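You operate a simulated robot arm through the tools that you are given. There is no shell and no other tool. Be economical: measure what you need, move in short steps, check, and stop when the job is done.

You run a simulated two-armed robot. Do the job below in one go: nothing can be reset, and whatever is moved stays where it is left.

## Task
Pick up the green tin from the top of the wooden bench with one hand, pass it to the other hand and put it on the middle board of the stock shelf. Set down upright: tin.

It is judged by the outcome, as a careful person would: the job done as asked, and still so three seconds after it is handed in. It fails if anything else is knocked over, pushed out of place, dropped, spilled or broken.

## Robot
Two 6-joint arms with two-finger parallel grippers on one trunk, on a base that drives. Base frame: it is fixed to the floor where the robot stands at the start and does not move with it; the origin is under the middle of the robot, x ahead of it, y to its left, z up. Units: m, rad, N and s.
The left shoulder is at the start at [0.28, 0.185, 0.805], the right one opposite. With the tool pointing down near the work surface each hand reaches from about 0.52 to 0.9 m from the robot's upright axis, wherever it stands, measured 20 degrees to its own side. Places, roughly: middle board of the stock shelf [0.8, 1.5, 0.9]; tin [-1.75, 2.25, 0.75]. Payload 1.57 kg a hand.
Tool frame (each hand has its own): the origin (TCP) lies between the finger pads and is the grasp point; the fingertips stand 0.03 m ahead of it; z points along the fingers, y is the line along which they close. The gripper opens to 0.08 m. The fingers are 0.017 m wide and 0.012 m thick; the gripper's body (0.04 by 0.082 m) begins 0.08 m behind the TCP.
Orientation is that of the tool frame in the base frame, as [roll, pitch, yaw] about the fixed x, y, z axes, in that order (R = Rz(yaw) Ry(pitch) Rx(roll)). With the fingers straight down and closing along the base's y, the tool's x points along the base's -x, its y along +y and its z along -z.

## Interface
- The arms move only by the tool send_rows. It takes "left_rows", "right_rows" or both (then of equal length, played together; a hand with none holds still); each is a list of rows, each an object (a shift or turn left out is 0, a gripper value left out holds the last) with "angular": the turn, a rotation vector about the tool's x, y, z in units of 4 degrees (1.0 is 4 degrees), a list of three; "offset": the shift along the tool's x, y, z in units of 20 mm (1.0 is 20 mm), a list of three; "fingers": the gripper command, from -1 (shut) to 1 (fully open), values between in proportion. In form: [{"angular": [rx, ry, rz], "offset": [tx, ty, tz], "fingers": fingers}, ...]. A call has 1 to 20 rows; each row shifts and turns the commanded pose from where the row before left it, along the tool's axes as they then stand. A call with a number of a shift or a turn outside -1 to 1 is refused whole. A row lasts 0.2 s, in which the tool goes at most 0.05 m and 0.15 rad; a call with a longer step from one row to the next is refused whole, and so is a gripper value outside its range. Where a pose cannot be reached the arm comes as near as it can. A force on the tool above 40 N (or 10 N above the force at the start of the call, whichever is more), or a blocked arm, ends the call early, and 0.2 s more pass. Each finger travels about 0.153 m/s and halts on what it meets, pressing with about 29 N; the grip force reading is that of the motor and also rises with nothing between the fingers. The clock runs only during rows and for 0.2 s after the last one: add rows that do not move to give the fingers time. It gives the time, the measured TCP pose, the force on the tool (base axes), the opening and the grip force at its end, in the units of the frame above (readings bear some noise), with the torque about the TCP (base axes, N m) and any sound that the robot's microphone picked up.
- Cameras (640 x 400 px; columns grow to the right, rows downward): "scene" is now at [0.2519, -0.0072, 1.2568]; the picture's right is [0.02, -1.00, 0.00], its down [-0.57, -0.01, -0.82] and it looks along [0.82, 0.02, -0.57] (base axes); focal length 240 px, centre (320, 200). "left" rides on the left gripper at [0.072, 0.007, -0.122] in its tool frame; the picture's right is [-0.09, 1.00, 0.00], its down [-0.84, -0.08, -0.54] and it looks along [-0.54, -0.05, 0.84] (tool axes); focal length 238 px, centre (320, 200). "right" rides on the right gripper at [0.072, -0.007, -0.122] in its tool frame; the picture's right is [0.09, 1.00, 0.00], its down [-0.84, 0.08, -0.54] and it looks along [-0.54, 0.05, 0.84] (tool axes); focal length 238 px, centre (320, 200).
- grab_frame(camera): a new picture of that camera. The clock stands still meanwhile.
- slide_trunk(by): slides the trunk up (or, below 0, down) by that many m; the arms and the scene camera ride with it, the base frame stays. It gives what a move gives, with no picture.
- roll_base(legs): drives the robot by 1 to 6 legs, each [ahead, turn to the left] in m and rad, along the robot's own axes; the way and the turn of a leg run together, so that a leg with both is an arc; at most 1.5 m and 3.142 rad a leg. The arms and the cameras ride along, it lands a little off, and it stops where it bumps. It gives what a move gives.
- turn_head(pan, tilt): turns the head with the scene camera to pan (to the left, within 1.501 rad either way) and tilt (down, from -0.506 to 1.204), counted from straight ahead of the robot. It gives what a move gives.
- pixel_to_xyz(camera, pixels): for up to 12 pixels [column, row] of the newest picture of that camera ("zoom" is the newest enlarged one), the place [x, y, z] in the base frame of the surface seen there, good to about 0.003 m, but the place of the scene camera against the robot may be out by one fixed shift of up to 0.018 m in any direction. The clock stands still meanwhile.
- close_up(camera, box): a new picture of the part [left, top, right, bottom] of that camera's present view, enlarged. The clock stands still meanwhile.
- close_job(): hands the job in; it is judged then, once.

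Go step by step. Measure first, check grasps and placings, and put right what went wrong. The budget is 90 turns and 76 pictures, counting those below and the enlarged ones. Unless the task says otherwise, let go and move clear before handing in, and close with one line.

The tools are called after "Request:" by a JSON object that holds its "method" and its "body". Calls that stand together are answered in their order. send_rows: Moves the arms, as the interface text tells. Its arguments: {"type":"object","properties":{"left_rows":{"type":"array"},"right_rows":{"type":"array"}},"required":[]} The other tools are called the same way: slide_trunk (by) slides the trunk up or down; roll_base (legs) drives the base; turn_head (pan, tilt) turns the head that bears the scene camera; grab_frame (camera) takes a picture; pixel_to_xyz (camera, pixels) gives the place of the surface under pixels of a picture; close_up (camera, box) takes an enlarged picture of a part of a camera's view; close_job () hands the job in.

At the start:

```text
time_s: 0.0
left_ee_pos: [0.5491, 0.2612, 1.1083]
left_ee_rot: [-3.14, 0.0, 3.141]
left_ft_force: [-0.1, 0.4, -0.3]
left_torque: [0.01, 0.03, 0.03]
left_grip_width: 0.0802
left_grip_force: 0.1
right_ee_pos: [0.5504, -0.2871, 1.1067]
right_ee_rot: [-3.139, -0.001, -3.14]
right_ft_force: [-0.5, -0.6, 0.5]
right_torque: [0.01, 0.0, 0.01]
right_grip_width: 0.0799
right_grip_force: 0.0
trunk travel left (down, up): [-0.5, 0.49]
robot x, y, heading: [-0.0014, 0.0001, -0.002]
head pan, tilt: [0.023, 0.602]
```

scene: 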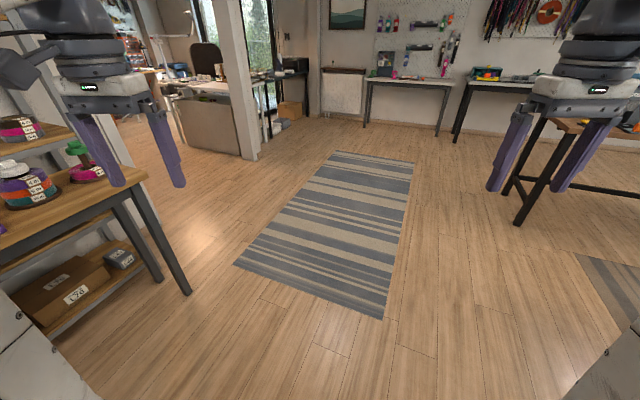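
right: 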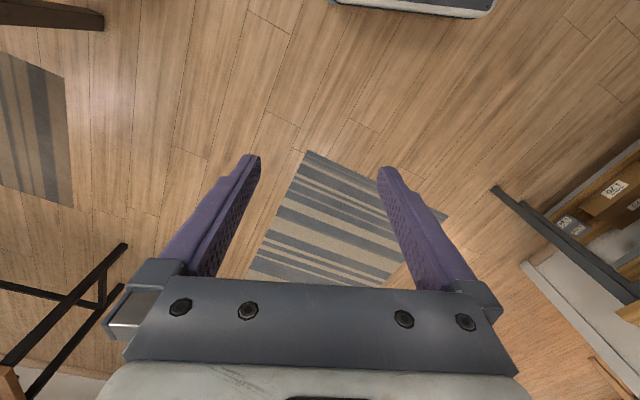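
left: 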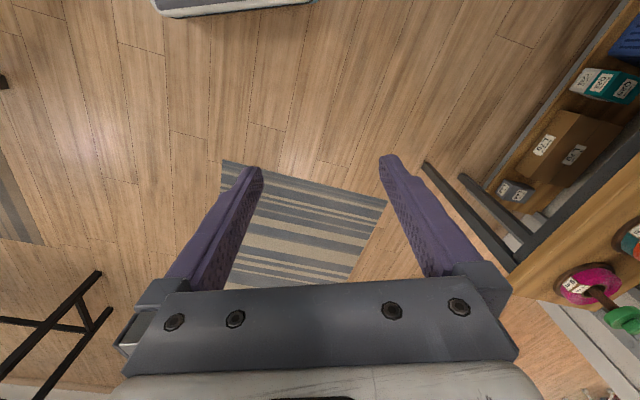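

The scene shows a shelf at the left (columns 0-180) and a free floor ahead. I look left and far left for the shelf and the bench.

Request:
{"method": "turn_head", "body": {"pan": 1.1, "tilt": 0.35}}

Request:
{"method": "grab_frame", "body": {"camera": "scene"}}

Request:
{"method": "turn_head", "body": {"pan": 1.5, "tilt": 0.5}}

Request:
{"method": "grab_frame", "body": {"camera": "scene"}}

```text
time_s: 1.3
left_ee_pos: [0.55, 0.2618, 1.1081]
left_ee_rot: [3.141, -0.001, 3.141]
left_ft_force: [0.3, 0.2, 0.0]
left_torque: [-0.02, 0.0, 0.0]
left_grip_width: 0.0799
left_grip_force: 0.1
right_ee_pos: [0.5502, -0.2877, 1.106]
right_ee_rot: [-3.141, 0.0, -3.141]
right_ft_force: [0.3, -0.3, 0.2]
right_torque: [0.01, -0.01, 0.01]
right_grip_width: 0.0801
right_grip_force: 0.1
trunk travel left (down, up): [-0.5, 0.49]
robot x, y, heading: [-0.0015, -0.0015, -0.003]
head pan, tilt: [1.1, 0.351]
```

```text
72 pictures are left
```

scene: 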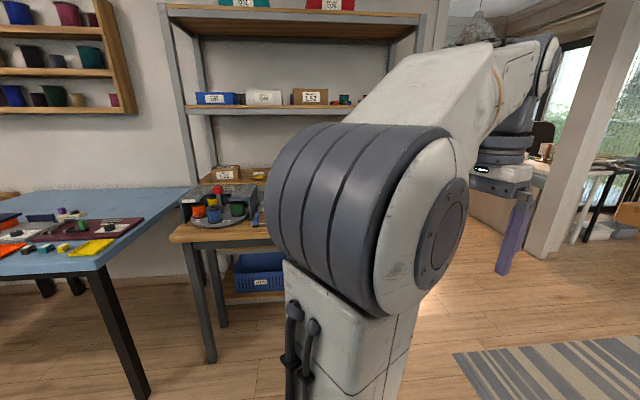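

```text
time_s: 2.2
left_ee_pos: [0.5496, 0.2613, 1.1076]
left_ee_rot: [-3.141, 0.0, 3.14]
left_ft_force: [-0.1, -1.0, -0.9]
left_torque: [0.01, 0.01, 0.0]
left_grip_width: 0.0801
left_grip_force: 0.0
right_ee_pos: [0.5503, -0.2867, 1.1076]
right_ee_rot: [-3.141, 0.0, 3.141]
right_ft_force: [0.8, -0.2, 0.4]
right_torque: [-0.02, 0.0, -0.03]
right_grip_width: 0.0801
right_grip_force: 0.1
trunk travel left (down, up): [-0.5, 0.49]
robot x, y, heading: [0.0031, -0.0059, -0.005]
head pan, tilt: [1.499, 0.499]
```

```text
71 pictures are left
```

scene: 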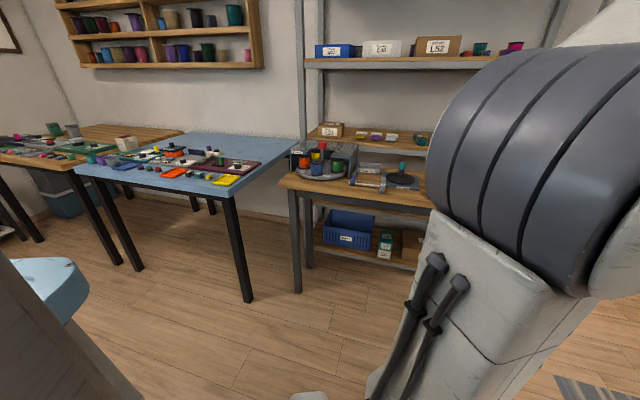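

The shelf (columns 280-430) has several boards; a wooden bench is at far left (columns 0-180), beyond a blue table. I measure some landmarks.

Request:
{"method": "pixel_to_xyz", "body": {"camera": "scene", "pixels": [[310, 182], [400, 195], [335, 138], [375, 150], [380, 62], [30, 170], [60, 167], [170, 135], [55, 130], [240, 195], [90, 172], [60, 290]]}}

Request:
{"method": "close_up", "body": {"camera": "scene", "box": [0, 90, 240, 240]}}

Request:
{"method": "close_up", "body": {"camera": "scene", "box": [270, 0, 510, 150]}}

```text
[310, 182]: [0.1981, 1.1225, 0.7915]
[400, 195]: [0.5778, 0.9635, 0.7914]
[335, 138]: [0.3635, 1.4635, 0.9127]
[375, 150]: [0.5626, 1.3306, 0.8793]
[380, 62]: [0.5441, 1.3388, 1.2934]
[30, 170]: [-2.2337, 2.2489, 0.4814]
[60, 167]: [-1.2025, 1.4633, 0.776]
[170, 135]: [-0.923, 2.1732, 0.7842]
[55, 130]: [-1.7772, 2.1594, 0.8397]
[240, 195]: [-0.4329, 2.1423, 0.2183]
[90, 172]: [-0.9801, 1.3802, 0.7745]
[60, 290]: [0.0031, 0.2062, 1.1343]
```

```text
2.67 times, centred on (120, 165) of scene
```

zoom: 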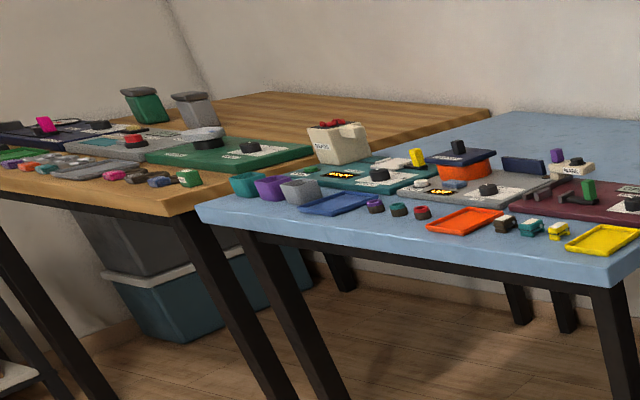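

```text
2.67 times, centred on (390, 75) of scene
```

zoom: 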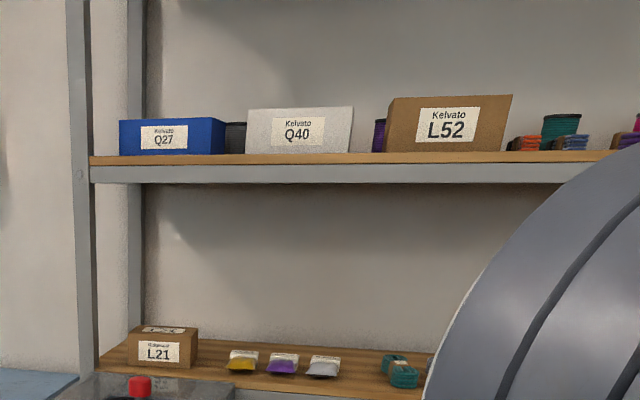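

The tin is the green container on the wooden bench, around [-1.78, 2.16, 0.84]; the shelf's middle board is at z about 0.88, behind a table. I turn the robot left to survey.

Request:
{"method": "roll_base", "body": {"legs": [[0, 1.57]]}}

Request:
{"method": "turn_head", "body": {"pan": 0.9, "tilt": 0.45}}

Request:
{"method": "grab_frame", "body": {"camera": "scene"}}

Request:
{"method": "turn_head", "body": {"pan": -0.3, "tilt": 0.4}}

Request:
{"method": "grab_frame", "body": {"camera": "scene"}}

```text
time_s: 6.3
left_ee_pos: [-0.2417, 0.5594, 1.1081]
left_ee_rot: [3.141, 0.001, -1.608]
left_ft_force: [-0.8, 0.6, -0.4]
left_torque: [-0.01, -0.02, 0.03]
left_grip_width: 0.0803
left_grip_force: 0.1
right_ee_pos: [0.3061, 0.5398, 1.1068]
right_ee_rot: [-3.14, -0.002, -1.607]
right_ft_force: [0.3, 0.4, 0.3]
right_torque: [-0.01, 0.0, 0.02]
right_grip_width: 0.08
right_grip_force: 0.1
trunk travel left (down, up): [-0.5, 0.49]
robot x, y, heading: [-0.0034, 0.0004, 1.535]
head pan, tilt: [1.499, 0.499]
```

```text
time_s: 7.3
left_ee_pos: [-0.2416, 0.5588, 1.1073]
left_ee_rot: [-3.141, 0.001, -1.605]
left_ft_force: [0.2, -0.6, 0.6]
left_torque: [0.02, -0.02, 0.0]
left_grip_width: 0.0801
left_grip_force: 0.0
right_ee_pos: [0.3063, 0.5408, 1.1063]
right_ee_rot: [3.141, 0.0, -1.605]
right_ft_force: [-0.4, 0.4, 0.4]
right_torque: [-0.04, 0.01, -0.01]
right_grip_width: 0.0801
right_grip_force: 0.0
trunk travel left (down, up): [-0.5, 0.49]
robot x, y, heading: [-0.0005, 0.0001, 1.537]
head pan, tilt: [0.901, 0.45]
```

```text
68 pictures are left
```

scene: 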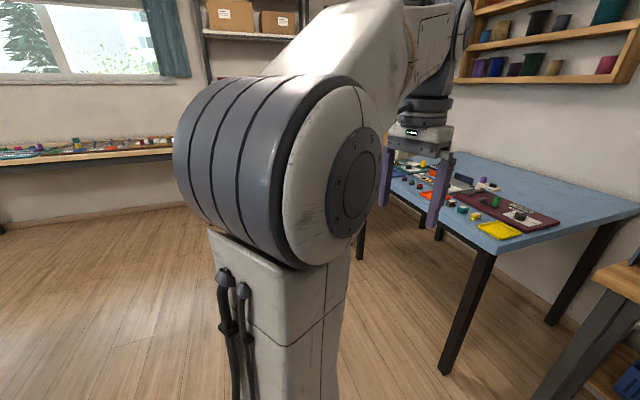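

```text
time_s: 8.7
left_ee_pos: [-0.2414, 0.5598, 1.1064]
left_ee_rot: [-3.141, 0.0, -1.609]
left_ft_force: [-0.2, -0.2, -0.4]
left_torque: [0.06, 0.0, -0.02]
left_grip_width: 0.08
left_grip_force: 0.1
right_ee_pos: [0.3059, 0.5408, 1.1069]
right_ee_rot: [-3.141, 0.0, -1.606]
right_ft_force: [-0.3, -0.9, -0.5]
right_torque: [-0.02, 0.0, 0.0]
right_grip_width: 0.08
right_grip_force: 0.0
trunk travel left (down, up): [-0.5, 0.49]
robot x, y, heading: [0.002, -0.0021, 1.535]
head pan, tilt: [-0.3, 0.4]
```

```text
67 pictures are left
```

scene: 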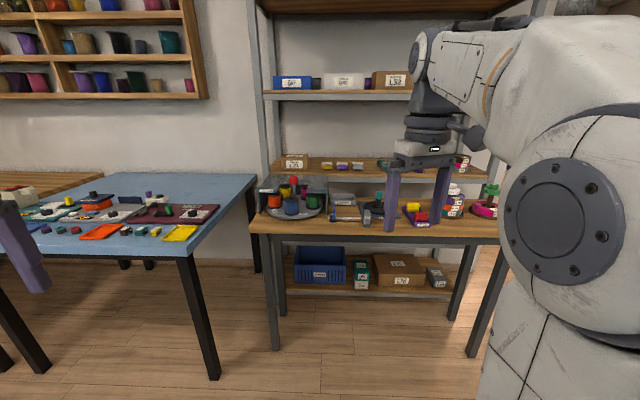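

Floor toward the wooden bench is clear (left part of the first picture). I drive in front of the bench, to about (-1.7, 0.65), then face it.

Request:
{"method": "roll_base", "body": {"legs": [[0, 1.24], [1.4, 0], [0.4, 0], [0, -1.2]]}}

Request:
{"method": "turn_head", "body": {"pan": 0.0, "tilt": 0.5}}

Request:
{"method": "grab_frame", "body": {"camera": "scene"}}

```text
time_s: 23.9
left_ee_pos: [-1.9696, 1.1305, 1.1071]
left_ee_rot: [-3.141, -0.001, -1.535]
left_ft_force: [1.1, 0.2, -0.2]
left_torque: [0.01, 0.0, 0.03]
left_grip_width: 0.0803
left_grip_force: 0.2
right_ee_pos: [-1.4244, 1.1504, 1.1067]
right_ee_rot: [-3.141, 0.0, -1.537]
right_ft_force: [-0.8, -0.2, 0.0]
right_torque: [-0.03, 0.0, 0.0]
right_grip_width: 0.08
right_grip_force: 0.1
trunk travel left (down, up): [-0.5, 0.49]
robot x, y, heading: [-1.6891, 0.5909, 1.603]
head pan, tilt: [-0.3, 0.4]
```

```text
time_s: 24.7
left_ee_pos: [-1.9702, 1.1304, 1.1078]
left_ee_rot: [3.142, 0.0, -1.536]
left_ft_force: [0.0, 0.6, -0.2]
left_torque: [-0.02, -0.01, 0.02]
left_grip_width: 0.0802
left_grip_force: 0.0
right_ee_pos: [-1.4222, 1.1493, 1.1072]
right_ee_rot: [3.141, 0.002, -1.536]
right_ft_force: [0.2, -0.5, -0.3]
right_torque: [0.01, 0.04, 0.0]
right_grip_width: 0.0798
right_grip_force: 0.1
trunk travel left (down, up): [-0.5, 0.49]
robot x, y, heading: [-1.691, 0.5894, 1.599]
head pan, tilt: [0.0, 0.499]
```

```text
66 pictures are left
```

scene: 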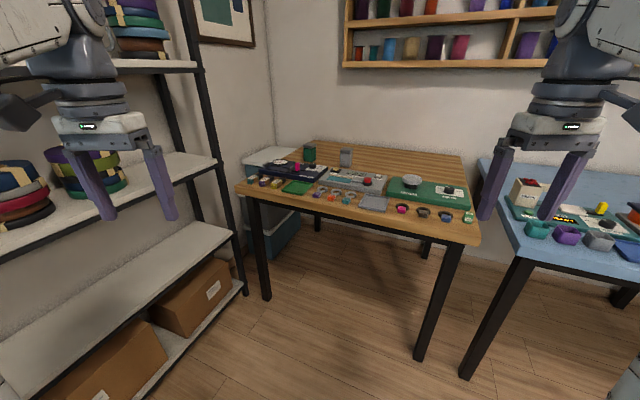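

The tin is at (309,152), the grey one beside at (346,157). I measure and zoom.

Request:
{"method": "close_up", "body": {"camera": "scene", "box": [230, 130, 390, 230]}}

Request:
{"method": "pixel_to_xyz", "body": {"camera": "scene", "pixels": [[309, 145], [309, 153], [309, 161], [346, 158], [346, 165], [238, 192], [478, 243], [462, 155], [300, 152], [280, 205], [240, 240], [350, 290]]}}

Request:
{"method": "pixel_to_xyz", "body": {"camera": "zoom", "pixels": [[315, 65], [315, 90], [315, 120], [290, 85], [340, 85], [360, 130], [400, 160], [460, 95], [250, 180], [340, 150]]}}

```text
4.00 times, centred on (310, 180) of scene
```

zoom: 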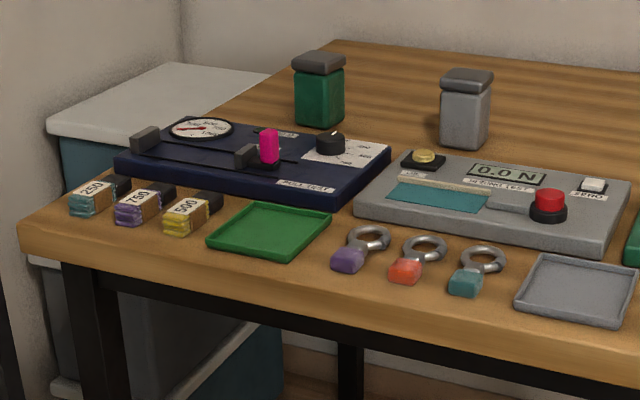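

```text
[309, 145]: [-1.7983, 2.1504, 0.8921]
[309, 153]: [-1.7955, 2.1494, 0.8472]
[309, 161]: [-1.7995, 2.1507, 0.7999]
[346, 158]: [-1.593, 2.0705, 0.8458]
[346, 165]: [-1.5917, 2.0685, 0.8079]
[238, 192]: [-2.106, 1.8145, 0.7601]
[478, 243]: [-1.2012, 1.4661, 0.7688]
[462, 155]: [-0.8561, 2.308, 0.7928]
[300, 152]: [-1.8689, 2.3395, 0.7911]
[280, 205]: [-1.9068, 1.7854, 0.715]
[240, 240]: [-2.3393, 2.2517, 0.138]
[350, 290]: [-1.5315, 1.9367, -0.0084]
```

```text
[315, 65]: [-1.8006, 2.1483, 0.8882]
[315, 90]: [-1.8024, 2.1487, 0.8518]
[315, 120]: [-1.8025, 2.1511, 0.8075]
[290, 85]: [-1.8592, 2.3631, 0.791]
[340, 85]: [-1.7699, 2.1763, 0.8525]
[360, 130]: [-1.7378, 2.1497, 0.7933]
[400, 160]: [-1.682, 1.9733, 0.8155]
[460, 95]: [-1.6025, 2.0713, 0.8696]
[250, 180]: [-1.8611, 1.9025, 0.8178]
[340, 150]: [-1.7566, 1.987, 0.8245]
```

The tin (centre about (-1.79, 2.17), z 0.79–0.895) is 0.45 m behind the bench's front edge, which runs at -21° from x. I check the rack at left and the base's footprint before getting closer.

Request:
{"method": "pixel_to_xyz", "body": {"camera": "scene", "pixels": [[228, 235], [215, 163], [245, 290], [140, 250], [20, 350], [205, 70], [265, 290], [420, 345]]}}

Request:
{"method": "turn_head", "body": {"pan": 0.0, "tilt": 1.2}}

Request:
{"method": "grab_frame", "body": {"camera": "scene"}}

Request:
{"method": "pixel_to_xyz", "body": {"camera": "scene", "pixels": [[320, 395], [320, 350], [320, 300], [250, 390], [390, 390], [200, 300], [440, 300], [100, 200], [540, 200], [320, 20]]}}

```text
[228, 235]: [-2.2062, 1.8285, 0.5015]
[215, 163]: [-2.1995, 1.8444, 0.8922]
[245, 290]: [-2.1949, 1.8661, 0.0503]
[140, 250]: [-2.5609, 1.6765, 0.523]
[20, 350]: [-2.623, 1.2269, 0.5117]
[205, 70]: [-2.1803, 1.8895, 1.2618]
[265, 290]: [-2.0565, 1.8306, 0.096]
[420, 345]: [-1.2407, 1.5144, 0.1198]
```

```text
time_s: 25.8
left_ee_pos: [-1.9712, 1.1302, 1.1066]
left_ee_rot: [-3.141, 0.002, -1.536]
left_ft_force: [-0.4, -0.5, 0.1]
left_torque: [0.01, -0.01, 0.0]
left_grip_width: 0.0801
left_grip_force: 0.1
right_ee_pos: [-1.4229, 1.1497, 1.1065]
right_ee_rot: [3.141, 0.001, -1.535]
right_ft_force: [-0.4, -0.6, 0.3]
right_torque: [-0.04, -0.03, 0.0]
right_grip_width: 0.08
right_grip_force: 0.0
trunk travel left (down, up): [-0.5, 0.49]
robot x, y, heading: [-1.6903, 0.5877, 1.605]
head pan, tilt: [0.0, 1.201]
```

```text
64 pictures are left
```

scene: 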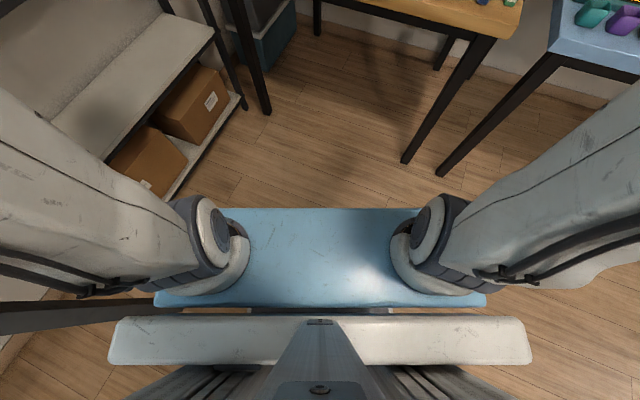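

```text
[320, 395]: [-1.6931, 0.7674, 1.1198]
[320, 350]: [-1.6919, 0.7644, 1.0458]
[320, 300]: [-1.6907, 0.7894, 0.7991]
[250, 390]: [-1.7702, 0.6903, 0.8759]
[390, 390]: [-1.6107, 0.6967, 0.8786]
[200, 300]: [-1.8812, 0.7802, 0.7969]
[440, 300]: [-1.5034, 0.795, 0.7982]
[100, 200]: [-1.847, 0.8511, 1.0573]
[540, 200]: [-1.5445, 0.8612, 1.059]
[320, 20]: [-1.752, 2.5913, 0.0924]
```

The carriage plate's front edge is at row 208 (about 0.36 m ahead of the axis). I measure it and the rack's lower front edge.

Request:
{"method": "pixel_to_xyz", "body": {"camera": "scene", "pixels": [[320, 212], [230, 213], [160, 303], [480, 303], [241, 97], [170, 195], [110, 158], [210, 35], [520, 345], [115, 345], [266, 108], [404, 158]]}}

```text
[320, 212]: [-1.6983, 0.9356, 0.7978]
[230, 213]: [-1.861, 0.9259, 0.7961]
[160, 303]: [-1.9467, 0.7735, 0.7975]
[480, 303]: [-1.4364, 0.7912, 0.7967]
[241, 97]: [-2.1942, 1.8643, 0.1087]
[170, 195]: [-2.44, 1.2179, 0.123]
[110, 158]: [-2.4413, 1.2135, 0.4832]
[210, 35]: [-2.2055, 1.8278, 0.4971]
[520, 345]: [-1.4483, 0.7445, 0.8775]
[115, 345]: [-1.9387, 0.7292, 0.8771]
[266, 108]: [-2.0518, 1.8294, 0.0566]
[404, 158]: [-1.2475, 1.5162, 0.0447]
```

The rack's front is parallel to the bench's depth direction (bench frame rotated −21°). I shift the robot sideways by facing along the bench and reversing 0.35 m, then face the bench (heading 1.203) and approach partway.

Request:
{"method": "roll_base", "body": {"legs": [[0, -1.973], [-0.35, 0], [0, 1.571], [0.3, 0]]}}

Request:
{"method": "turn_head", "body": {"pan": 0.2, "tilt": 0.8}}

Request:
{"method": "grab_frame", "body": {"camera": "scene"}}

```text
time_s: 32.6
left_ee_pos: [-1.3486, 0.7527, 1.1061]
left_ee_rot: [3.141, -0.006, 2.784]
left_ft_force: [-0.5, 0.1, -0.2]
left_torque: [0.01, 0.0, -0.02]
left_grip_width: 0.08
left_grip_force: 0.0
right_ee_pos: [-1.5415, 0.2384, 1.1054]
right_ee_rot: [-3.141, -0.003, 2.783]
right_ft_force: [0.3, -0.3, 0.0]
right_torque: [-0.02, 0.02, -0.01]
right_grip_width: 0.08
right_grip_force: 0.2
trunk travel left (down, up): [-0.5, 0.49]
robot x, y, heading: [-1.9544, 0.7044, -0.356]
head pan, tilt: [0.0, 1.201]
stopped in leg 2: the robot was blocked; the commanded pose is now the measured one
```

```text
time_s: 33.5
left_ee_pos: [-1.3494, 0.7524, 1.1065]
left_ee_rot: [3.141, -0.003, 2.783]
left_ft_force: [0.6, -0.2, -0.5]
left_torque: [-0.02, 0.01, 0.0]
left_grip_width: 0.0797
left_grip_force: 0.1
right_ee_pos: [-1.5415, 0.2392, 1.1053]
right_ee_rot: [3.139, 0.001, 2.784]
right_ft_force: [0.5, 0.2, 0.6]
right_torque: [0.02, -0.01, 0.0]
right_grip_width: 0.0802
right_grip_force: 0.1
trunk travel left (down, up): [-0.5, 0.49]
robot x, y, heading: [-1.9552, 0.7051, -0.355]
head pan, tilt: [0.201, 0.799]
```

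```text
63 pictures are left
```

scene: 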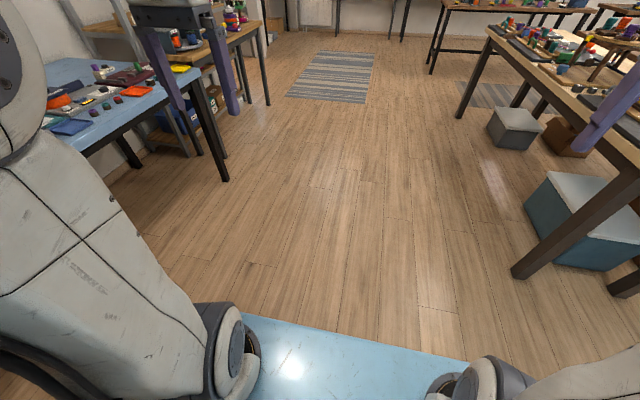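

The base was blocked in reverse at 0.285 m, so something sits behind. I move forward 0.12 m to get clear, then turn toward the bench and look to the left at what was touched.

Request:
{"method": "roll_base", "body": {"legs": [[0.12, 0], [0, 1.56]]}}

Request:
{"method": "turn_head", "body": {"pan": 1.45, "tilt": 0.6}}

Request:
{"method": "grab_frame", "body": {"camera": "scene"}}

Request:
{"method": "turn_head", "body": {"pan": 0.3, "tilt": 0.6}}

Request:
{"method": "grab_frame", "body": {"camera": "scene"}}

```text
time_s: 38.6
left_ee_pos: [-1.892, 1.2683, 1.1065]
left_ee_rot: [-3.141, -0.003, -1.925]
left_ft_force: [-0.6, 0.0, 0.6]
left_torque: [0.0, -0.01, -0.02]
left_grip_width: 0.0802
left_grip_force: 0.1
right_ee_pos: [-1.3768, 1.0768, 1.1051]
right_ee_rot: [3.141, -0.001, -1.926]
right_ft_force: [0.8, 0.6, 0.3]
right_torque: [-0.04, -0.03, -0.01]
right_grip_width: 0.0801
right_grip_force: 0.0
trunk travel left (down, up): [-0.5, 0.49]
robot x, y, heading: [-1.8399, 0.6631, 1.22]
head pan, tilt: [0.201, 0.799]
```

```text
time_s: 40.0
left_ee_pos: [-1.8927, 1.2695, 1.1065]
left_ee_rot: [-3.14, -0.005, -1.925]
left_ft_force: [-0.5, -0.4, -0.2]
left_torque: [0.06, -0.03, 0.02]
left_grip_width: 0.0802
left_grip_force: 0.1
right_ee_pos: [-1.3785, 1.0778, 1.1053]
right_ee_rot: [3.138, -0.002, -1.927]
right_ft_force: [-1.0, -1.1, 0.2]
right_torque: [0.0, 0.04, 0.02]
right_grip_width: 0.0802
right_grip_force: 0.0
trunk travel left (down, up): [-0.5, 0.49]
robot x, y, heading: [-1.8418, 0.663, 1.216]
head pan, tilt: [1.45, 0.6]
```

```text
62 pictures are left
```

scene: 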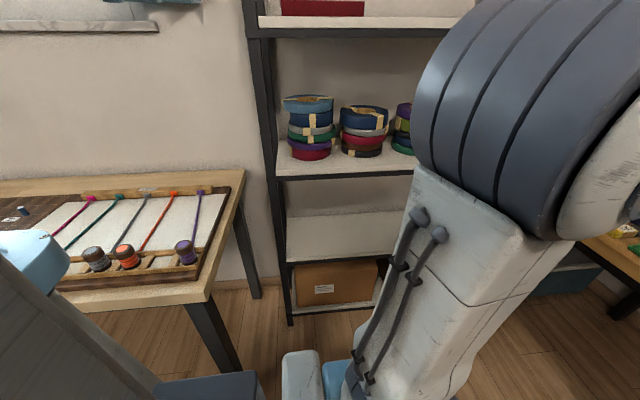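

```text
time_s: 41.4
left_ee_pos: [-1.891, 1.2677, 1.1056]
left_ee_rot: [-3.141, -0.003, -1.924]
left_ft_force: [-0.6, 0.3, 0.3]
left_torque: [0.02, -0.02, 0.0]
left_grip_width: 0.0802
left_grip_force: 0.0
right_ee_pos: [-1.3781, 1.0778, 1.1064]
right_ee_rot: [3.141, -0.003, -1.927]
right_ft_force: [-0.1, -0.5, -0.1]
right_torque: [0.01, 0.01, 0.01]
right_grip_width: 0.0797
right_grip_force: 0.0
trunk travel left (down, up): [-0.5, 0.49]
robot x, y, heading: [-1.8467, 0.6588, 1.218]
head pan, tilt: [0.3, 0.6]
```

```text
61 pictures are left
```

scene: 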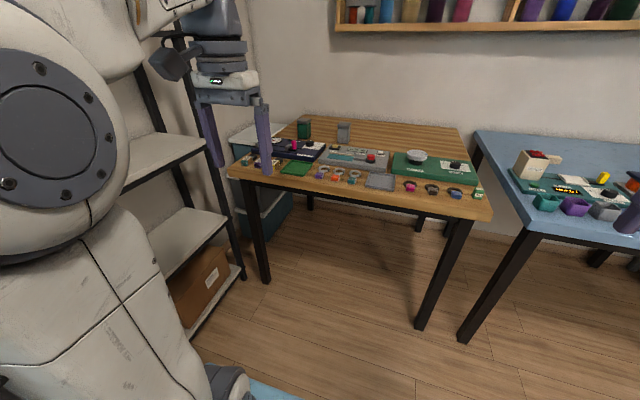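

Items on the rack and the side table (columns 60-230, first picture) are standing; nothing was disturbed. I now approach the bench with a slight left turn.

Request:
{"method": "roll_base", "body": {"legs": [[0, 0.1], [0.4, 0], [0.14, 0]]}}

Request:
{"method": "turn_head", "body": {"pan": 0.2, "tilt": 0.85}}

Request:
{"method": "grab_frame", "body": {"camera": "scene"}}

Request:
{"method": "grab_frame", "body": {"camera": "left"}}

```text
time_s: 45.4
left_ee_pos: [-1.8072, 1.7882, 1.1051]
left_ee_rot: [3.141, -0.005, -1.834]
left_ft_force: [0.1, 0.1, 0.2]
left_torque: [0.04, -0.01, -0.02]
left_grip_width: 0.0799
left_grip_force: 0.0
right_ee_pos: [-1.2784, 1.6441, 1.1055]
right_ee_rot: [3.14, -0.003, -1.836]
right_ft_force: [0.5, -0.6, 0.1]
right_torque: [-0.02, -0.04, 0.01]
right_grip_width: 0.0799
right_grip_force: 0.0
trunk travel left (down, up): [-0.5, 0.49]
robot x, y, heading: [-1.7019, 1.1904, 1.307]
head pan, tilt: [0.3, 0.6]
```

```text
time_s: 46.1
left_ee_pos: [-1.8076, 1.7893, 1.1057]
left_ee_rot: [3.141, -0.002, -1.835]
left_ft_force: [-0.4, -0.2, 0.0]
left_torque: [-0.03, -0.01, 0.02]
left_grip_width: 0.0803
left_grip_force: 0.0
right_ee_pos: [-1.2786, 1.6449, 1.1049]
right_ee_rot: [3.138, -0.002, -1.836]
right_ft_force: [0.5, -0.5, 0.0]
right_torque: [0.0, -0.02, 0.02]
right_grip_width: 0.0799
right_grip_force: 0.0
trunk travel left (down, up): [-0.5, 0.49]
robot x, y, heading: [-1.7004, 1.1918, 1.31]
head pan, tilt: [0.201, 0.85]
```

```text
60 pictures are left
```

scene: 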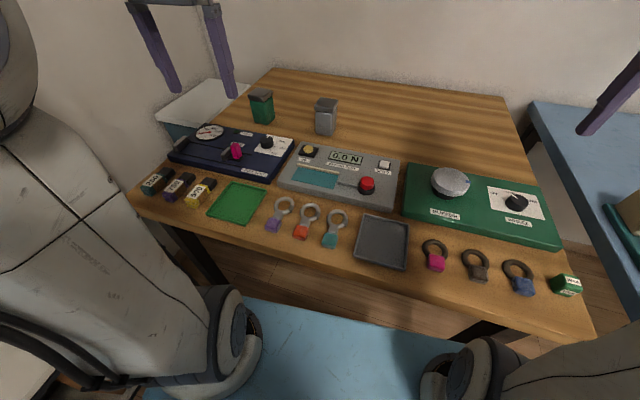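

```text
59 pictures are left
```

left: 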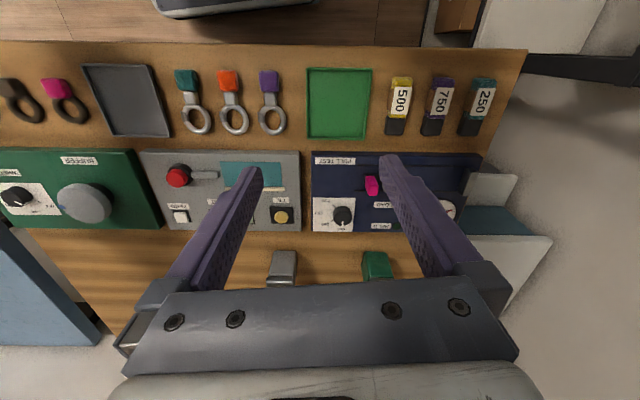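

The tin shows in the left view at (375,265), aligned with the bench. I zoom to get its edges and yaw.

Request:
{"method": "close_up", "body": {"camera": "left", "box": [240, 200, 480, 350]}}

Request:
{"method": "pixel_to_xyz", "body": {"camera": "zoom", "pixels": [[340, 142], [392, 140], [366, 140], [345, 190], [400, 190], [370, 180], [330, 202], [415, 202], [100, 145], [290, 110], [370, 158]]}}

Request:
{"method": "close_up", "body": {"camera": "scene", "box": [210, 70, 370, 170]}}

Request:
{"method": "pixel_to_xyz", "body": {"camera": "zoom", "pixels": [[160, 110], [250, 110], [205, 85], [165, 165], [250, 195], [180, 195], [235, 205], [200, 150], [205, 104], [245, 150]]}}

```text
2.67 times, centred on (360, 275) of left
```

zoom: 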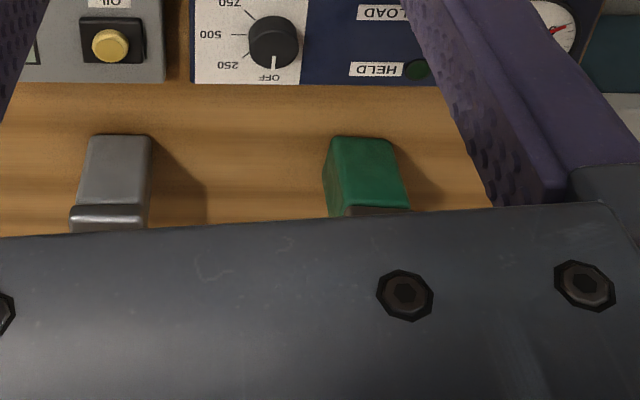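

```text
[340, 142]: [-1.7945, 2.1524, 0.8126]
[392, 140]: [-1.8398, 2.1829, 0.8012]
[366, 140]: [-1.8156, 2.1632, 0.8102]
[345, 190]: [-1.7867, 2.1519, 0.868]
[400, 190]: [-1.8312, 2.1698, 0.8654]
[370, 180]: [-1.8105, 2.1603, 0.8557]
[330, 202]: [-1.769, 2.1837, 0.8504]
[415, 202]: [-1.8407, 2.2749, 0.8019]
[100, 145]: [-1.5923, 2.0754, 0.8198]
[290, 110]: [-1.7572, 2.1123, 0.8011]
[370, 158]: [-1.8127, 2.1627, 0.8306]
```

```text
4.00 times, centred on (290, 120) of scene
```

zoom: 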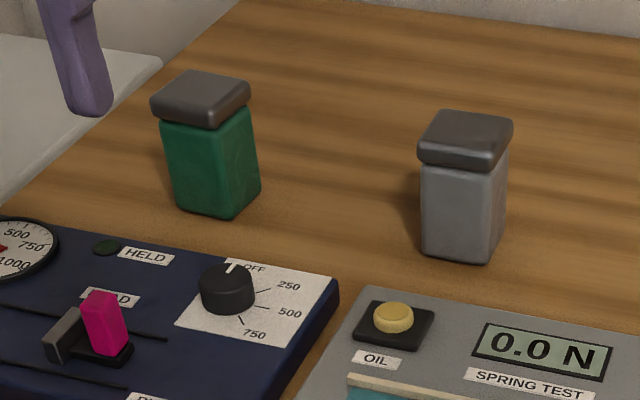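

```text
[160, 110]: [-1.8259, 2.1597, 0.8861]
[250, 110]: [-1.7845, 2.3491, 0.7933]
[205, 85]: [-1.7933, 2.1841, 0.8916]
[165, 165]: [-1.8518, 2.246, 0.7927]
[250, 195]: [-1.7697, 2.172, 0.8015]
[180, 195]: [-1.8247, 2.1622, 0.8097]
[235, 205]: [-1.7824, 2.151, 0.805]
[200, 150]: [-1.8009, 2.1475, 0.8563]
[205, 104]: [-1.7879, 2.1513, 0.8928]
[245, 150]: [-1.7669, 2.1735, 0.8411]
```

Tin front face runs along the bench direction; centre ≈ (-1.801, 2.186), body 0.054 m wide, base z 0.79, top 0.893. I'll grip its upper part with the left hand tilted 40° from vertical, so I first orient the left hand.

Request:
{"method": "send_rows", "body": {"left_rows": [{"angular": [0, 0, 0.75], "fingers": 1}, {"angular": [0, 0, 0.74]}, {"angular": [0, -1, 0]}, {"angular": [0, -1, 0]}, {"angular": [0, -1, 0]}, {"angular": [0, -1, 0]}, {"angular": [0, -1, 0]}, {"angular": [0, -1, 0]}, {"angular": [0, -1, 0]}, {"angular": [0, -1, 0]}, {"angular": [0, -1, 0]}, {"angular": [0, -1, 0]}]}}

```text
time_s: 48.7
left_ee_pos: [-1.8226, 1.8509, 1.1254]
left_ee_rot: [-3.14, 0.694, -1.938]
left_ft_force: [0.0, 0.6, -0.1]
left_torque: [0.0, -0.01, -0.01]
left_grip_width: 0.08
left_grip_force: 0.0
left hand out of reach, approached as far as the arm can: row 8, 9, 10, 11, 12
right_ee_pos: [-1.2788, 1.6449, 1.1054]
right_ee_rot: [3.139, -0.002, -1.836]
right_ft_force: [-0.4, 0.8, 0.1]
right_torque: [0.0, 0.01, 0.0]
right_grip_width: 0.0798
right_grip_force: 0.0
trunk travel left (down, up): [-0.5, 0.49]
robot x, y, heading: [-1.7014, 1.1918, 1.305]
head pan, tilt: [0.201, 0.85]
```

The folded pose was just out of reach near in, but orientation is right. I move toward the pre-grasp, stopping short to check.

Request:
{"method": "send_rows", "body": {"left_rows": [{"offset": [-0.4, 0.4, 0.9]}, {"offset": [-0.4, 0.4, 0.9]}, {"offset": [-0.4, 0.4, 0.9]}, {"offset": [-0.4, 0.4, 0.9]}, {"offset": [-0.4, 0.4, 0.9]}, {"offset": [-0.4, 0.4, 0.9]}, {"offset": [-0.4, 0.4, 0.9]}, {"offset": [-0.4, 0.4, 0.9]}]}}

```text
time_s: 50.5
left_ee_pos: [-1.8292, 2.0037, 1.0534]
left_ee_rot: [-3.139, 0.694, -1.938]
left_ft_force: [-0.3, -0.4, 0.7]
left_torque: [0.01, 0.01, 0.01]
left_grip_width: 0.0803
left_grip_force: 0.1
right_ee_pos: [-1.2784, 1.6454, 1.1067]
right_ee_rot: [3.14, -0.003, -1.836]
right_ft_force: [0.1, 0.9, -0.2]
right_torque: [-0.01, 0.02, 0.0]
right_grip_width: 0.0799
right_grip_force: 0.2
trunk travel left (down, up): [-0.5, 0.49]
robot x, y, heading: [-1.7018, 1.1872, 1.308]
head pan, tilt: [0.201, 0.85]
```

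The hand follows well (no reach warning). I continue to the pre-grasp and look.

Request:
{"method": "send_rows", "body": {"left_rows": [{"offset": [-0.067, 0.25, 0.92]}, {"offset": [-0.067, 0.25, 0.92]}, {"offset": [-0.067, 0.25, 0.92]}, {"offset": [-0.067, 0.25, 0.92]}, {"offset": [-0.067, 0.25, 0.92]}, {"offset": [-0.067, 0.25, 0.92]}, {"offset": [-0.067, 0.25, 0.92]}, {"offset": [-0.067, 0.25, 0.92]}]}}

Request:
{"method": "grab_frame", "body": {"camera": "left"}}

Request:
{"method": "grab_frame", "body": {"camera": "scene"}}

```text
time_s: 52.3
left_ee_pos: [-1.8311, 2.1164, 0.9492]
left_ee_rot: [-3.14, 0.696, -1.939]
left_ft_force: [-0.1, -0.3, -0.8]
left_torque: [-0.02, 0.03, 0.02]
left_grip_width: 0.0802
left_grip_force: 0.1
right_ee_pos: [-1.2791, 1.6445, 1.1053]
right_ee_rot: [3.14, -0.002, -1.836]
right_ft_force: [0.1, -0.5, 0.2]
right_torque: [0.02, 0.05, 0.0]
right_grip_width: 0.0798
right_grip_force: 0.1
trunk travel left (down, up): [-0.5, 0.49]
robot x, y, heading: [-1.7036, 1.1896, 1.309]
head pan, tilt: [0.201, 0.85]
```

```text
56 pictures are left
```

left: 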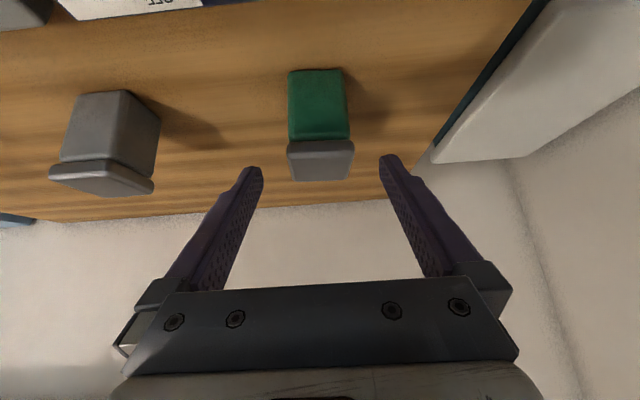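

```text
55 pictures are left
```

scene: 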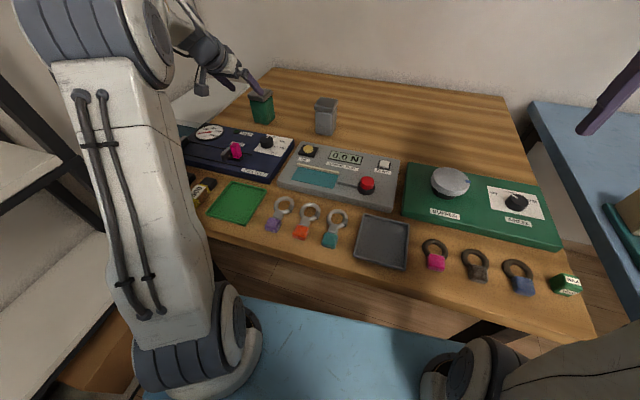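

The tin (lid at (320,160)) lies on the finger centreline. I measure its faces in this closer view.

Request:
{"method": "pixel_to_xyz", "body": {"camera": "left", "pixels": [[292, 160], [350, 160], [320, 148], [320, 165], [293, 100], [345, 100], [320, 75], [320, 178], [292, 178], [350, 178]]}}

```text
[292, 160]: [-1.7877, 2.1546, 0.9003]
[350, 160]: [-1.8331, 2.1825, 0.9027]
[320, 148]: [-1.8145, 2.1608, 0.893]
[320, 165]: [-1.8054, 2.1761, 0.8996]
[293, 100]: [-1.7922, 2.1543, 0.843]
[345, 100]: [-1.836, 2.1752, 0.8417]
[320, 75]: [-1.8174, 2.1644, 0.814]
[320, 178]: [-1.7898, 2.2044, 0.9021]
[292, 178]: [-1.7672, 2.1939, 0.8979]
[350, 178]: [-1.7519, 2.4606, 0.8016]
```

Target TCP is (-1.803, 2.188, 0.845), straight along the tool axis. I advance with the fingers open, then close in the same call.

Request:
{"method": "send_rows", "body": {"left_rows": [{"offset": [0.047, 0, 0.81]}, {"offset": [0.047, 0, 0.81]}, {"offset": [0.047, 0, 0.81]}, {"offset": [0.047, 0, 0.81]}, {"offset": [0.047, 0, 0.81]}, {"offset": [0.047, 0, 0.81]}, {"offset": [0.047, 0, 0.81]}, {"offset": [0.047, 0, 0.81]}, {}]}}

Request:
{"method": "grab_frame", "body": {"camera": "left"}}

```text
time_s: 54.3
left_ee_pos: [-1.8038, 2.1882, 0.846]
left_ee_rot: [-3.14, 0.695, -1.939]
left_ft_force: [0.1, -0.4, 0.7]
left_torque: [0.0, 0.01, -0.05]
left_grip_width: 0.08
left_grip_force: 0.1
right_ee_pos: [-1.2789, 1.6442, 1.1064]
right_ee_rot: [3.141, -0.002, -1.837]
right_ft_force: [0.2, 1.4, -0.1]
right_torque: [0.01, 0.05, 0.0]
right_grip_width: 0.08
right_grip_force: 0.0
trunk travel left (down, up): [-0.5, 0.49]
robot x, y, heading: [-1.7057, 1.1862, 1.309]
head pan, tilt: [0.201, 0.85]
```

```text
54 pictures are left
```

left: 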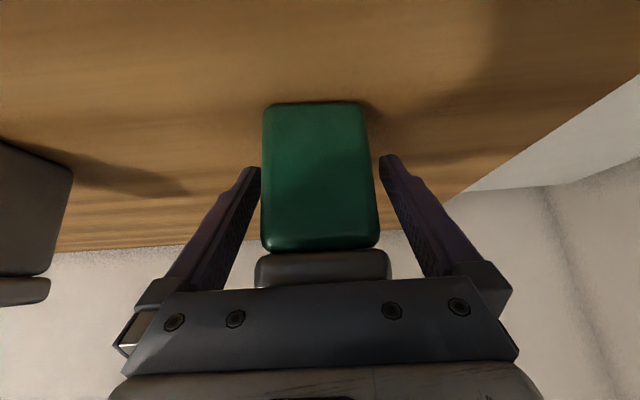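

The tin sits squarely between the fingers (columns 262-378). I close.

Request:
{"method": "send_rows", "body": {"left_rows": [{"fingers": 0.4}, {"fingers": 0.0}, {"fingers": -0.5}, {"fingers": -1}, {}]}}

```text
time_s: 55.5
left_ee_pos: [-1.8036, 2.188, 0.8456]
left_ee_rot: [-3.139, 0.694, -1.94]
left_ft_force: [1.1, 0.7, 3.1]
left_torque: [0.06, -0.17, -0.01]
left_grip_width: 0.0603
left_grip_force: 28.8
right_ee_pos: [-1.2788, 1.6451, 1.1057]
right_ee_rot: [3.139, -0.002, -1.837]
right_ft_force: [-0.5, -0.4, -0.1]
right_torque: [-0.03, 0.02, -0.02]
right_grip_width: 0.0802
right_grip_force: 0.2
trunk travel left (down, up): [-0.5, 0.49]
robot x, y, heading: [-1.7052, 1.1917, 1.304]
head pan, tilt: [0.201, 0.85]
```

Gripped at 0.060 m with 29 N. I lift 0.2 m straight up and check.

Request:
{"method": "send_rows", "body": {"left_rows": [{"offset": [-0.32, 0, -0.38]}, {"offset": [-0.64, 0, -0.766]}, {"offset": [-0.64, 0, -0.766]}, {"offset": [-0.64, 0, -0.766]}, {"offset": [-0.64, 0, -0.766]}, {"offset": [-0.64, 0, -0.766]}, {"offset": [-0.64, 0, -0.766]}, {"offset": [-0.64, 0, -0.766]}, {"offset": [-0.64, 0, -0.766]}, {"offset": [-0.64, 0, -0.766]}]}}

Request:
{"method": "grab_frame", "body": {"camera": "left"}}

Request:
{"method": "grab_frame", "body": {"camera": "scene"}}

```text
time_s: 57.7
left_ee_pos: [-1.8023, 2.1863, 1.0308]
left_ee_rot: [-3.14, 0.692, -1.941]
left_ft_force: [-1.4, -0.3, -1.7]
left_torque: [0.0, 0.03, -0.02]
left_grip_width: 0.0603
left_grip_force: 29.5
right_ee_pos: [-1.2787, 1.6455, 1.1054]
right_ee_rot: [3.14, -0.001, -1.835]
right_ft_force: [0.5, -0.6, 0.1]
right_torque: [0.01, 0.01, 0.03]
right_grip_width: 0.08
right_grip_force: 0.1
trunk travel left (down, up): [-0.5, 0.49]
robot x, y, heading: [-1.7005, 1.1861, 1.31]
head pan, tilt: [0.201, 0.85]
```

```text
53 pictures are left
```

left: 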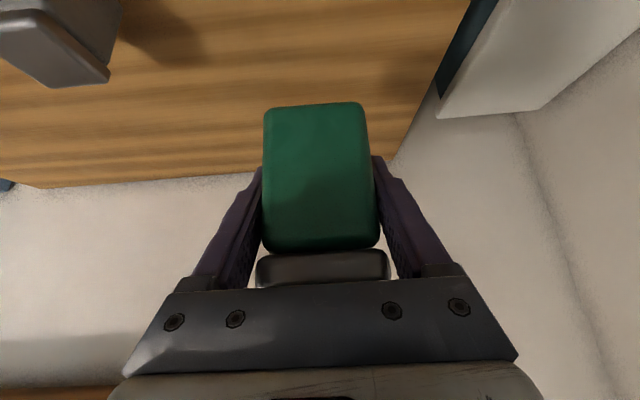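

```text
52 pictures are left
```

scene: 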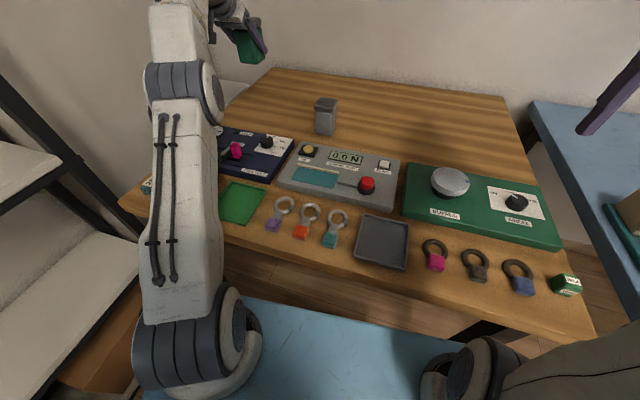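

The tin is held and everything else on the bench is unchanged. I back the robot off, and rotate the left hand inward for the handover.

Request:
{"method": "roll_base", "body": {"legs": [[-0.45, 0]]}}

Request:
{"method": "send_rows", "body": {"left_rows": [{"angular": [0.64, 0, 0.766], "offset": [0.4, -0.8, -0.4]}, {"angular": [0.64, 0, 0.766], "offset": [0.4, -0.8, -0.4]}, {"angular": [0.64, 0, 0.766], "offset": [0.4, -0.8, -0.4]}, {"angular": [0.64, 0, 0.766], "offset": [0.4, -0.8, -0.4]}, {"angular": [0.64, 0, 0.766], "offset": [0.4, -0.8, -0.4]}, {"angular": [0.64, 0, 0.766], "offset": [0.4, -0.8, -0.4]}, {"angular": [0.64, 0, 0.766], "offset": [0.4, -0.8, -0.4]}, {"angular": [0.64, 0, 0.766], "offset": [0.4, -0.8, -0.4]}, {"angular": [0.64, 0, 0.766], "offset": [0.4, -0.8, -0.4]}, {"angular": [0.48, 0, 0.57], "offset": [0.4, -0.8, -0.4]}], "right_rows": [{"angular": [0, 0, -1]}, {"angular": [0, 0, -1]}, {"angular": [0, 0, -1]}, {"angular": [0, 0, -1]}, {"angular": [0, 0, -1]}, {"angular": [0, 0, -1]}, {"angular": [0, 0, -1]}, {"angular": [0, 0, -1]}, {"angular": [0, 0, -1]}, {"angular": [0, 0, -1]}]}}

```text
time_s: 60.4
left_ee_pos: [-1.923, 1.7521, 1.0307]
left_ee_rot: [-3.142, 0.695, -1.935]
left_ft_force: [0.3, 0.3, -1.3]
left_torque: [-0.01, 0.02, 0.03]
left_grip_width: 0.06
left_grip_force: 28.8
right_ee_pos: [-1.3953, 1.2134, 1.1062]
right_ee_rot: [3.139, -0.002, -1.831]
right_ft_force: [-0.3, 0.1, -0.4]
right_torque: [-0.02, 0.02, -0.02]
right_grip_width: 0.0799
right_grip_force: 0.0
trunk travel left (down, up): [-0.5, 0.49]
robot x, y, heading: [-1.8179, 0.7571, 1.311]
head pan, tilt: [0.201, 0.85]
```

```text
time_s: 62.6
left_ee_pos: [-1.8697, 1.5666, 1.042]
left_ee_rot: [-3.139, 0.697, -2.613]
left_ft_force: [-0.8, -0.2, -1.2]
left_torque: [0.01, -0.02, -0.02]
left_grip_width: 0.06
left_grip_force: 28.5
right_ee_pos: [-1.395, 1.2124, 1.1057]
right_ee_rot: [3.139, -0.002, -1.131]
right_ft_force: [-0.1, 0.8, -0.2]
right_torque: [0.01, 0.02, 0.01]
right_grip_width: 0.0801
right_grip_force: 0.1
trunk travel left (down, up): [-0.5, 0.49]
robot x, y, heading: [-1.8134, 0.7569, 1.314]
head pan, tilt: [0.201, 0.85]
```

Both hands fine, tin level. I bring the left hand to the middle and the right hand forward, finishing its yaw to be perpendicular to the left.

Request:
{"method": "send_rows", "body": {"left_rows": [{"offset": [-0.575, -0.9, 0.48]}, {"offset": [-0.575, -0.9, 0.48]}, {"offset": [-0.575, -0.9, 0.48]}, {"offset": [-0.575, -0.9, 0.48]}, {"offset": [-0.575, -0.9, 0.48]}, {"offset": [-0.575, -0.9, 0.48]}, {"offset": [-0.575, -0.9, 0.48]}, {"offset": [-0.575, -0.9, 0.48]}, {"offset": [-0.575, -0.9, 0.48]}, {}], "right_rows": [{"angular": [0, 0, -0.64], "offset": [-0.6, -0.8, 0]}, {"angular": [0, 0, -0.64], "offset": [-0.6, -0.8, 0]}, {"offset": [-0.6, -0.8, 0]}, {"offset": [-0.6, -0.8, 0]}, {"offset": [-0.6, -0.8, 0]}, {"offset": [-0.6, -0.8, 0]}, {"offset": [-0.6, -0.8, 0]}, {"offset": [-0.6, -0.8, 0]}, {}, {}]}}

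Request:
{"method": "send_rows", "body": {"right_rows": [{"angular": [0, -1, 0]}, {"angular": [0, -1, 0]}, {"angular": [0, -1, 0]}, {"angular": [0, -1, 0]}, {"angular": [0, -1, 0]}, {"angular": [0, -1, 0]}, {"angular": [0, -1, 0]}, {"angular": [0, -1, 0]}, {"angular": [0, -1, 0]}, {"angular": [0, -1, 0]}, {"angular": [0, -1, 0]}, {"angular": [0, -1, 0]}, {"angular": [0, -1, 0]}, {"angular": [0, -0.75, 0]}]}}

Request:
{"method": "turn_head", "body": {"pan": 0.0, "tilt": 0.45}}

Request:
{"method": "grab_frame", "body": {"camera": "scene"}}

Request:
{"method": "grab_frame", "body": {"camera": "right"}}

```text
time_s: 64.8
left_ee_pos: [-1.6714, 1.4958, 1.0426]
left_ee_rot: [-3.139, 0.694, -2.611]
left_ft_force: [-0.7, 0.0, -1.3]
left_torque: [0.02, -0.02, 0.01]
left_grip_width: 0.0599
left_grip_force: 29.4
right_ee_pos: [-1.3327, 1.3586, 1.101]
right_ee_rot: [3.141, 0.001, -1.042]
right_ft_force: [0.1, -0.2, -0.7]
right_torque: [0.01, 0.01, 0.02]
right_grip_width: 0.0797
right_grip_force: 0.1
right hand out of reach, approached as far as the arm can: row 8
trunk travel left (down, up): [-0.5, 0.49]
robot x, y, heading: [-1.8193, 0.7532, 1.314]
head pan, tilt: [0.201, 0.85]
```

```text
time_s: 67.8
left_ee_pos: [-1.6719, 1.4963, 1.0432]
left_ee_rot: [-3.137, 0.695, -2.611]
left_ft_force: [1.3, -1.1, -1.5]
left_torque: [0.03, 0.02, -0.02]
left_grip_width: 0.0603
left_grip_force: 29.1
right_ee_pos: [-1.332, 1.3578, 1.1022]
right_ee_rot: [3.137, 0.959, -1.047]
right_ft_force: [0.1, -0.2, 0.3]
right_torque: [0.01, 0.02, 0.02]
right_grip_width: 0.08
right_grip_force: 0.0
trunk travel left (down, up): [-0.5, 0.49]
robot x, y, heading: [-1.816, 0.7576, 1.316]
head pan, tilt: [0.201, 0.85]
```

```text
time_s: 68.7
left_ee_pos: [-1.673, 1.496, 1.0424]
left_ee_rot: [-3.138, 0.695, -2.61]
left_ft_force: [0.2, -0.8, -1.0]
left_torque: [0.02, 0.0, -0.01]
left_grip_width: 0.0604
left_grip_force: 28.3
right_ee_pos: [-1.3319, 1.3573, 1.1022]
right_ee_rot: [3.137, 0.96, -1.048]
right_ft_force: [-0.1, 0.2, 0.3]
right_torque: [-0.01, 0.0, 0.0]
right_grip_width: 0.0798
right_grip_force: 0.1
trunk travel left (down, up): [-0.5, 0.49]
robot x, y, heading: [-1.8195, 0.7528, 1.315]
head pan, tilt: [0.0, 0.45]
```

```text
51 pictures are left
```

scene: 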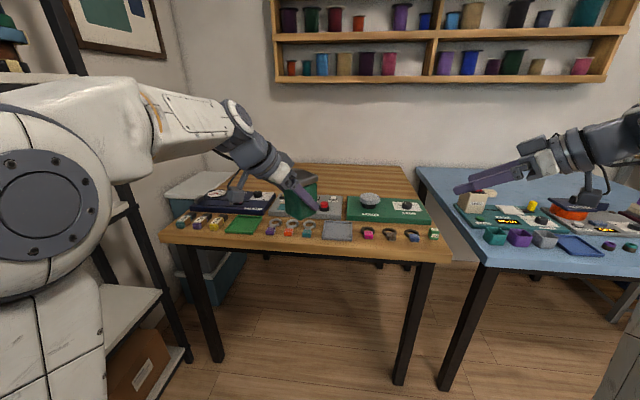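

```text
50 pictures are left
```

right: 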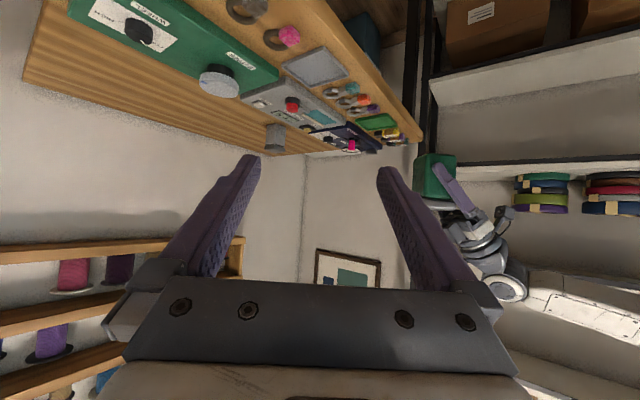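

The right hand is tilted and perpendicular to the left one; the tin hangs clear at (300,190). I move the right hand to a stand-off 0.14 m from the tin along its own axis.

Request:
{"method": "send_rows", "body": {"right_rows": [{"offset": [-0.412, 0.94, 0.6]}, {"offset": [-0.412, 0.94, 0.6]}, {"offset": [-0.412, 0.94, 0.6]}, {"offset": [-0.412, 0.94, 0.6]}, {"offset": [-0.412, 0.94, 0.6]}, {"offset": [-0.412, 0.94, 0.6]}, {"offset": [-0.412, 0.94, 0.6]}, {"offset": [-0.412, 0.94, 0.6]}, {"offset": [-0.412, 0.94, 0.6]}, {"offset": [-0.412, 0.94, 0.6]}, {"offset": [-0.412, 0.94, 0.6]}, {"offset": [-0.412, 0.94, 0.6]}, {}]}}

Request:
{"method": "grab_frame", "body": {"camera": "right"}}

Request:
{"method": "grab_frame", "body": {"camera": "scene"}}

```text
time_s: 71.5
left_ee_pos: [-1.672, 1.4953, 1.0434]
left_ee_rot: [-3.139, 0.694, -2.611]
left_ft_force: [0.1, -0.1, -1.3]
left_torque: [0.0, 0.0, 0.02]
left_grip_width: 0.0599
left_grip_force: 29.0
right_ee_pos: [-1.6139, 1.3931, 1.0994]
right_ee_rot: [3.137, 0.959, -1.048]
right_ft_force: [-0.3, 0.1, -0.2]
right_torque: [0.02, 0.0, -0.03]
right_grip_width: 0.0799
right_grip_force: 0.1
trunk travel left (down, up): [-0.5, 0.49]
robot x, y, heading: [-1.8151, 0.7568, 1.312]
head pan, tilt: [0.0, 0.45]
```

```text
49 pictures are left
```

right: 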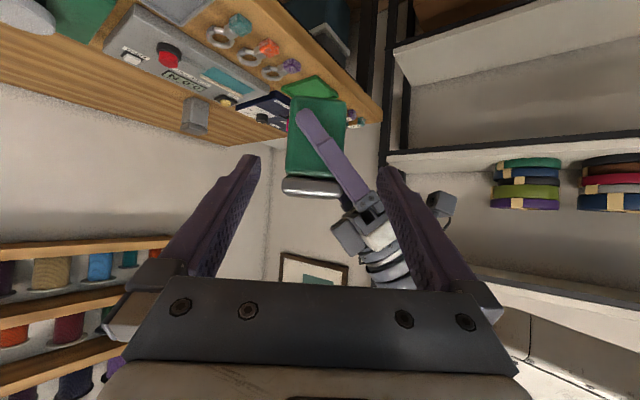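

```text
48 pictures are left
```

scene: 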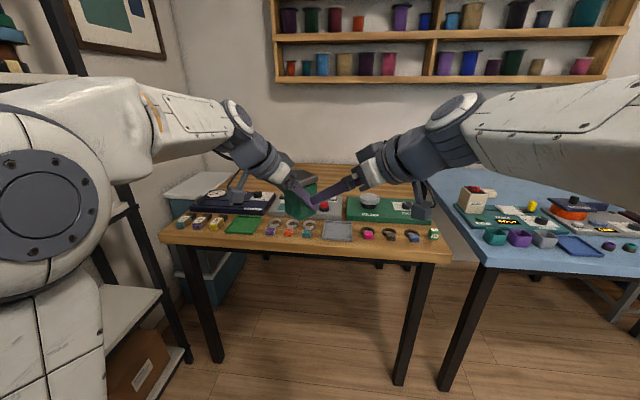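

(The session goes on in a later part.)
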